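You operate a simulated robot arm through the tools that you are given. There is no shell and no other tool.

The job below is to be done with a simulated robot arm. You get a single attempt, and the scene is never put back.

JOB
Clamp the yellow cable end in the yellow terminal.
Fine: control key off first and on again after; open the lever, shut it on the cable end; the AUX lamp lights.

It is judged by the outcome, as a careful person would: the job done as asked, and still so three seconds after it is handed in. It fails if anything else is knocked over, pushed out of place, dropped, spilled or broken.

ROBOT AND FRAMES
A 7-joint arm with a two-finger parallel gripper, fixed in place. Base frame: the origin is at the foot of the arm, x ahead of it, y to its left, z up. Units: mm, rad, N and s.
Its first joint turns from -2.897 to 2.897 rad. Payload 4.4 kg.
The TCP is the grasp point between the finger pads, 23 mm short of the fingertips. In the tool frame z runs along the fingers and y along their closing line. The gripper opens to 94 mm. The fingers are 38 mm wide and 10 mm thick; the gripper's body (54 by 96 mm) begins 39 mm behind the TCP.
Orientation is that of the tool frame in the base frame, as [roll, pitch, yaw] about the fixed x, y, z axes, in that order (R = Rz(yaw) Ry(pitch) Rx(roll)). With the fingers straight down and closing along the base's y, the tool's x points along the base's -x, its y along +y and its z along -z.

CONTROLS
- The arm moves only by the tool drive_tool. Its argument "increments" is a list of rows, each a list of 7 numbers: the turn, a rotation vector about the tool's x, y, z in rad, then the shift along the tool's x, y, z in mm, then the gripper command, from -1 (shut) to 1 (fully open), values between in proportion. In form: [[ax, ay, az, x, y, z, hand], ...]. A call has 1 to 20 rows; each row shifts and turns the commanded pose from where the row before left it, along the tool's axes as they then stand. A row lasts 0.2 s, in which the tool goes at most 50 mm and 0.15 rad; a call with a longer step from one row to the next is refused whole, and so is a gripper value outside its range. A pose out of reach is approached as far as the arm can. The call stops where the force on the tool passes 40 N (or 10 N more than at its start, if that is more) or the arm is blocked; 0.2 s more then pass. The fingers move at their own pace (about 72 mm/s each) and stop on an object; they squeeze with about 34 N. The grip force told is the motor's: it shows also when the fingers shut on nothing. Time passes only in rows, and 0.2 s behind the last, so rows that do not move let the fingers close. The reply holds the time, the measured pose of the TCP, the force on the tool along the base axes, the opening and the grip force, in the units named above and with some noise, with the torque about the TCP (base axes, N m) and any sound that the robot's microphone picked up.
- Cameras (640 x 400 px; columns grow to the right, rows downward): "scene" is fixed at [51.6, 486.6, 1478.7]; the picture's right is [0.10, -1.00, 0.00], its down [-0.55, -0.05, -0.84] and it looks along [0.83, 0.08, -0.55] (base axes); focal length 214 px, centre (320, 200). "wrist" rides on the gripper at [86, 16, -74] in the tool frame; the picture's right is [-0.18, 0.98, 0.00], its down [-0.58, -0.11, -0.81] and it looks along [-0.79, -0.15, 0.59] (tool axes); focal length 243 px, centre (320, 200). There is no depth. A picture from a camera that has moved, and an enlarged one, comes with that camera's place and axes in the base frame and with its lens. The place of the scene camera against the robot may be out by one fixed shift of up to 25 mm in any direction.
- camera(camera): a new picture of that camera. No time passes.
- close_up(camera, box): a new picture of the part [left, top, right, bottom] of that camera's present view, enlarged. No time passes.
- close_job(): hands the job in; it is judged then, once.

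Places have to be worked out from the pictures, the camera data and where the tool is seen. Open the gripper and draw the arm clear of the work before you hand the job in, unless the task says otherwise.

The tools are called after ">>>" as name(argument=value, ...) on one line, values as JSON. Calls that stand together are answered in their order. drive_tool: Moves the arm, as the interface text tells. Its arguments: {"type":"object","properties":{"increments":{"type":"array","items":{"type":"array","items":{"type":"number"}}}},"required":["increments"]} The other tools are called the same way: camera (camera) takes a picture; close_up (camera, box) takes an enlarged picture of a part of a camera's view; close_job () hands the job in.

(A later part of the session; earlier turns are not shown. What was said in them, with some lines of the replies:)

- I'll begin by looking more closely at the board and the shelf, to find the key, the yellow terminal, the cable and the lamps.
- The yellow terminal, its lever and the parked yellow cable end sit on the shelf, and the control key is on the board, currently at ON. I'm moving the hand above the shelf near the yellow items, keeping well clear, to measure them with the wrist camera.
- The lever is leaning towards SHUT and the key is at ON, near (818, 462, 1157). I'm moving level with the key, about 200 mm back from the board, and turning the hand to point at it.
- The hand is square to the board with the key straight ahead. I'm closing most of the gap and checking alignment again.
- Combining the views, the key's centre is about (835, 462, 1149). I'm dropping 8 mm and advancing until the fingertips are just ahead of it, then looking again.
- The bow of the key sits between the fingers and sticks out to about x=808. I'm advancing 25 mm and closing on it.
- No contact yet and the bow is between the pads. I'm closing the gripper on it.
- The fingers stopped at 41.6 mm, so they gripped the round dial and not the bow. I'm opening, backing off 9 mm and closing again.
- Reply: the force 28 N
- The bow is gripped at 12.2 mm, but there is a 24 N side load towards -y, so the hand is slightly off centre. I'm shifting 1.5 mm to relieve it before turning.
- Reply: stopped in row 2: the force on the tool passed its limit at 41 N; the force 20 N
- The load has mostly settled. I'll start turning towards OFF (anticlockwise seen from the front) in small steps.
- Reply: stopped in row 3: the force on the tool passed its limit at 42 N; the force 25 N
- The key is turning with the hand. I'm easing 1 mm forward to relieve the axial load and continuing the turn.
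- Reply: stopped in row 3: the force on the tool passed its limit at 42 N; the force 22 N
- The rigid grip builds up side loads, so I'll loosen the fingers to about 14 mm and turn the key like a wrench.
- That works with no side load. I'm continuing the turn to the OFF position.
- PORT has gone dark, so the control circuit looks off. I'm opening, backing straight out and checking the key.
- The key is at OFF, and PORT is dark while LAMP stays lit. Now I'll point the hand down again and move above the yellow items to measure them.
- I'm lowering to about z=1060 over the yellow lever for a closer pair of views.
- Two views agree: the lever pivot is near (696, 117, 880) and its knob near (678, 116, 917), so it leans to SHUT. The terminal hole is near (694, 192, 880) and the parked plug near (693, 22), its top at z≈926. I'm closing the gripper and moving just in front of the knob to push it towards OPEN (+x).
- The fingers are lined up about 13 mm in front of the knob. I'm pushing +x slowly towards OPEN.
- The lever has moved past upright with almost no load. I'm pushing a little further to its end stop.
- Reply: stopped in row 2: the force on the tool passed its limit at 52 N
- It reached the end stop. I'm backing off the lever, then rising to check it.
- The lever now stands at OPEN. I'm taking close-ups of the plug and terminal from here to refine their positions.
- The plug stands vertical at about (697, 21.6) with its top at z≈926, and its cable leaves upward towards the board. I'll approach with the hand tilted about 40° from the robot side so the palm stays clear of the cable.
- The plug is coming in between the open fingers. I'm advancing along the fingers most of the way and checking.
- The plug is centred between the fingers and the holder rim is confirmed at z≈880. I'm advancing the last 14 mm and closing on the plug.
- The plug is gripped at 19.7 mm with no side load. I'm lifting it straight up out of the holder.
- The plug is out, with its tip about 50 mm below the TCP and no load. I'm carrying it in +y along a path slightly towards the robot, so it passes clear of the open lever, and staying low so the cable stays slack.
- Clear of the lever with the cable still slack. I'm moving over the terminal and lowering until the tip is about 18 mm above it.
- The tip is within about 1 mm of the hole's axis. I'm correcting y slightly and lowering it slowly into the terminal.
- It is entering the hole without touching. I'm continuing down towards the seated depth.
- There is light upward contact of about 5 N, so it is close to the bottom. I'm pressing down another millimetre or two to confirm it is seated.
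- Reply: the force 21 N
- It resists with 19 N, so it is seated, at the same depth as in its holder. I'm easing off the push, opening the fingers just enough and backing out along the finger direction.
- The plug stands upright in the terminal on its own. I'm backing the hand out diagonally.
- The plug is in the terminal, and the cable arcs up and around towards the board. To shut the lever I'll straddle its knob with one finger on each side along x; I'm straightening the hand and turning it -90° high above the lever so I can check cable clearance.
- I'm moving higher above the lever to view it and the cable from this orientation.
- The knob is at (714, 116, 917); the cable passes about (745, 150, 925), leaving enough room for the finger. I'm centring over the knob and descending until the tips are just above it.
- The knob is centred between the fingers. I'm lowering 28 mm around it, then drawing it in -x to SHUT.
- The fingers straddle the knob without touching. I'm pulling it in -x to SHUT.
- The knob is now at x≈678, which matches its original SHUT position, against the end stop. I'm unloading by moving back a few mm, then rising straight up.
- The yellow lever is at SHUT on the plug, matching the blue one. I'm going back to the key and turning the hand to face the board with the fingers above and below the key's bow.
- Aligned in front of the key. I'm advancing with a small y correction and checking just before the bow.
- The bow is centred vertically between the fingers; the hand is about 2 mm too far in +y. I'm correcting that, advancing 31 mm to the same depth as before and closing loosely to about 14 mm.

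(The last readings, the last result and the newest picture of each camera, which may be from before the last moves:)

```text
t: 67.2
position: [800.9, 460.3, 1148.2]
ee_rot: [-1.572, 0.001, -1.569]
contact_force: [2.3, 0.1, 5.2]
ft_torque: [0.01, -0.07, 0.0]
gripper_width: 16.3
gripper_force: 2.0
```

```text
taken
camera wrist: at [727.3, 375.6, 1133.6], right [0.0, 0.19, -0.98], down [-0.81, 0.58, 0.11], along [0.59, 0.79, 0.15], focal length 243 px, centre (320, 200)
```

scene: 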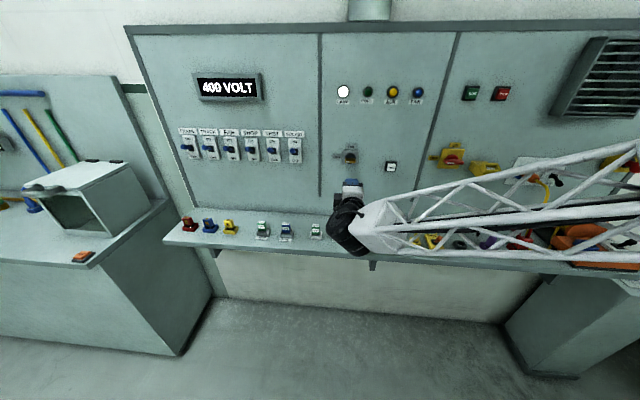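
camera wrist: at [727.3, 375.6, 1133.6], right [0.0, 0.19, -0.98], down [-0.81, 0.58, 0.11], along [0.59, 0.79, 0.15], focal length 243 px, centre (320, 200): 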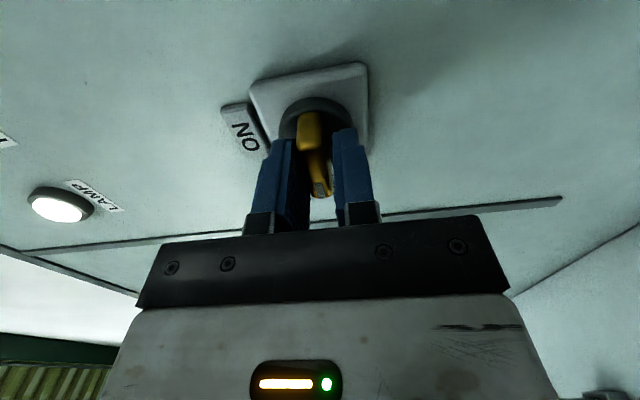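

One finger touches lightly, so I'll raise 0.8 mm and then turn the key clockwise back to ON.

>>> drive_tool(increments=[[0, 0, 0, 0, -0.8, 0, -0.7], [0, 0, 0.1, 0, 0, 0, -0.7], [0, 0, 0.1, 0, 0, 0, -0.7], [0, 0, 0.1, 0, 0, 0, -0.7], [0, 0, 0.1, 0, 0, 0, -0.7], [0, 0, 0.1, 0, 0, 0, -0.7], [0, 0, 0.1, 0, 0, 0, -0.7], [0, 0, 0.1, 0, 0, 0, -0.7], [0, 0, 0.1, 0, 0, 0, -0.7], [0, 0, 0.1, 0, 0, 0, -0.7], [0, 0, 0.1, 0, 0, 0, -0.7], [0, 0, 0.1, 0, 0, 0, -0.7], [0, 0, 0.1, 0, 0, 0, -0.7], [0, 0, 0.1, 0, 0, 0, -0.7], [0, 0, 0.1, 0, 0, 0, -0.7], [0, 0, 0.1, 0, 0, 0, -0.7], [0, 0, 0.1, 0, 0, 0, -0.7], [0, 0, 0.02, 0, 0, 0, -0.7], [0, 0, 0, 0, 0, 0, -0.7]])

>>> camera(camera="wrist")

>>> close_up(camera="scene", box=[320, 70, 440, 190])

```text
t: 71.2
position: [801.2, 459.6, 1148.3]
ee_rot: [1.628, 1.519, 1.631]
contact_force: [0.6, 2.2, -0.5]
ft_torque: [-0.06, 0.0, 0.01]
gripper_width: 14.9
gripper_force: 1.0
```

```text
taken
camera wrist: at [726.9, 482.2, 1064.1], right [0.0, 0.97, 0.23], down [-0.8, -0.14, 0.58], along [0.59, -0.19, 0.78], focal length 243 px, centre (320, 200)
```

wrist: 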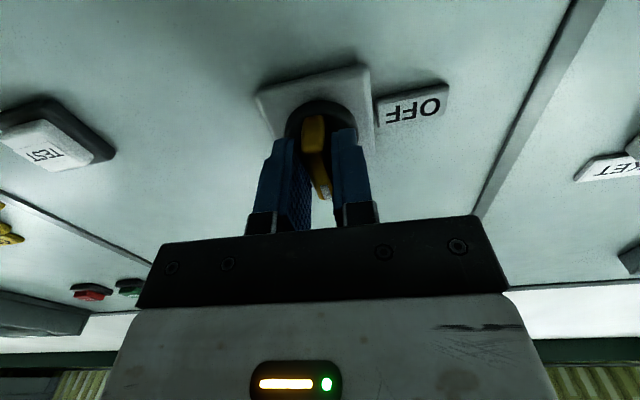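

```text
3.33 times, centred on (380, 130) of scene
camera zoom: at [51.6, 486.6, 1478.7], right [0.1, -1.0, 0.0], down [-0.55, -0.05, -0.84], along [0.83, 0.08, -0.55], focal length 715 px, centre (120, 433)
```

zoom: 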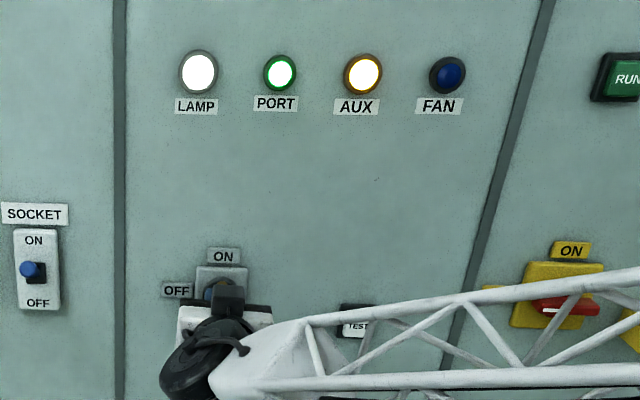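

AUX is lit and PORT is back on. I'm opening the fingers, backing straight out and checking that the key rests at ON.

>>> drive_tool(increments=[[0, 0, 0, 0, 0, 0, -0.3], [0, 0, 0, 0, 0, 0, -0.3], [0, 0, 0, 0, 0, -20, -0.3], [0, 0, 0, 0, 0, -40, -0.3], [0, 0, 0, 0, 0, -45, -0.3], [0, 0, 0, 0, 0, -45, 0.3], [0, 0, 0, 0, 0, -45, 1], [0, 0, 0, 0, 0, -45, 1], [0, 0, 0, 0, 0, 0, 1], [0, 0, 0, 0, 0, 0, 1], [0, 0, 0, 0, 0, 0, 1]])

>>> camera(camera="scene")

>>> close_up(camera="scene", box=[320, 70, 440, 190])

>>> close_up(camera="wrist", box=[240, 0, 400, 100])

```text
t: 73.6
position: [560.9, 457.0, 1148.6]
ee_rot: [1.632, 1.52, 1.633]
contact_force: [-0.2, 0.3, -0.5]
ft_torque: [0.01, 0.0, 0.04]
gripper_width: 93.9
gripper_force: 0.1
```

```text
taken
```

scene: 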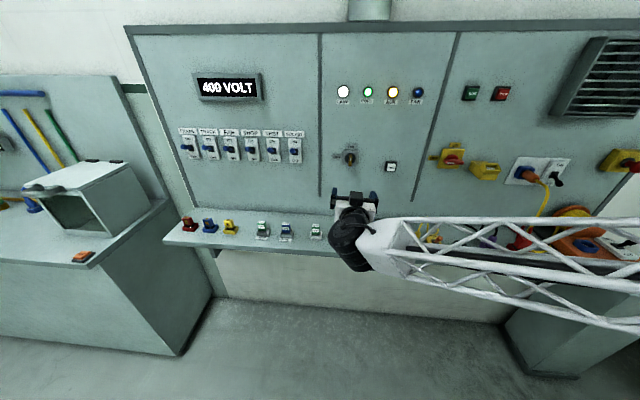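

```text
3.33 times, centred on (380, 130) of scene
camera zoom: at [51.6, 486.6, 1478.7], right [0.1, -1.0, 0.0], down [-0.55, -0.05, -0.84], along [0.83, 0.08, -0.55], focal length 715 px, centre (120, 433)
```

zoom: 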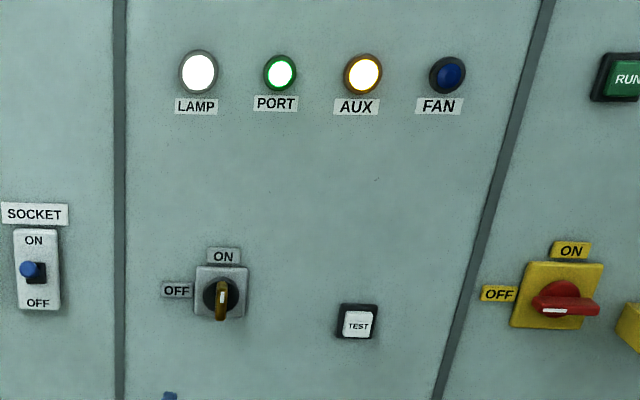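

```text
4.00 times, centred on (320, 50) of wrist
camera zoom: at [488.1, 479.1, 1064.2], right [0.0, 0.97, 0.23], down [-0.8, -0.14, 0.58], along [0.59, -0.19, 0.78], focal length 970 px, centre (320, 800)
```

zoom: 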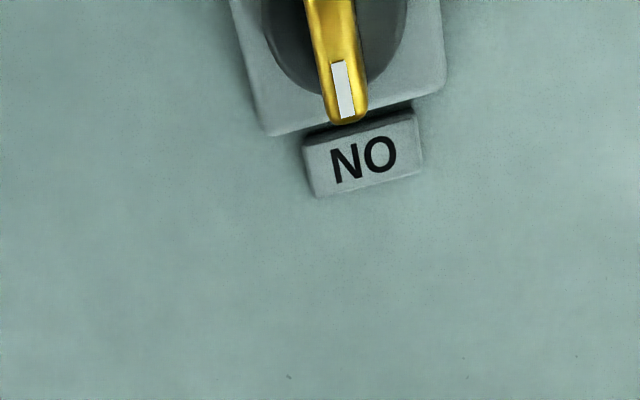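

The key is at ON and AUX is lit. I'm raising the arm clear for a last look at the shelf.

>>> drive_tool(increments=[[0, 0, 0, -40, 0, -8, 1], [0, 0, 0, -40, 0, -8, 1], [0, 0, 0, -40, 0, -8, 1], [0, 0, 0, -40, 0, -8, 1], [0, 0, 0, -40, 0, -8, 1], [0, 0, 0, 0, 0, 0, 1], [0, 0, 0, 0, 0, 0, 1], [0, 0, 0, 0, 0, 0, 1]])

>>> camera(camera="scene")

>>> close_up(camera="scene", box=[360, 180, 500, 270])

```text
t: 75.4
position: [518.2, 449.9, 1348.9]
ee_rot: [1.634, 1.521, 1.633]
contact_force: [0.0, -0.7, 0.1]
ft_torque: [0.04, 0.0, -0.02]
gripper_width: 93.8
gripper_force: 0.1
```

```text
taken
```

scene: 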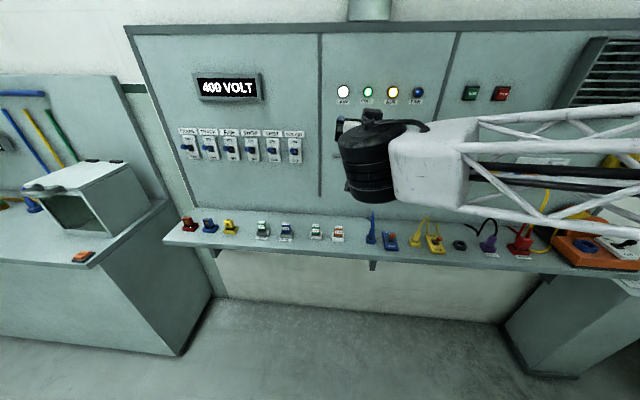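

```text
4.44 times, centred on (430, 225) of scene
camera zoom: at [51.6, 486.6, 1478.7], right [0.1, -1.0, 0.0], down [-0.55, -0.05, -0.84], along [0.83, 0.08, -0.55], focal length 953 px, centre (-169, 89)
```

zoom: 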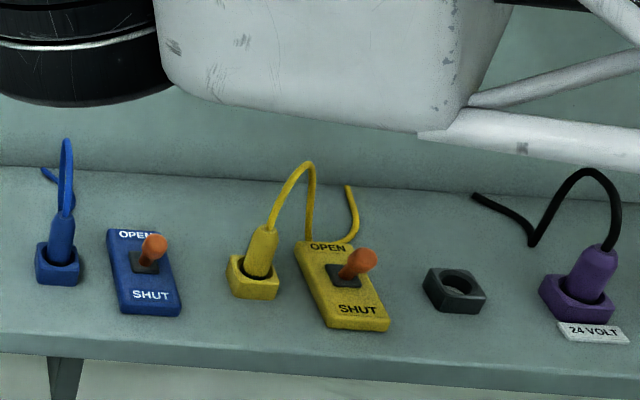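

The plug is in the yellow terminal with the lever shut, the key is at ON, AUX is lit and nothing else has moved. The gripper is open and the arm is clear, so I'm handing the job in.

>>> close_job()

```text
The job is handed in.
```

The yellow cable end is clamped in the yellow terminal and the AUX lamp is lit. I've handed the job in.

- **Control key:** I turned it off before touching the terminal. It is back at ON, and the PORT lamp, which went out while the key was off, is lit again.
- **Lever and cable end:** I opened the yellow lever, moved the cable end from its holder into the terminal and pressed it down until it seated. I then shut the lever on it, and it rests at SHUT like the blue one.
- **Surroundings:** In the last pictures nothing else had been moved or knocked over. The gripper is open and the arm is clear of the work.

On my first try at the key, the fingers closed on the round dial behind it instead of the key. I opened them, backed off and gripped the key properly, and the pictures showed no damage.
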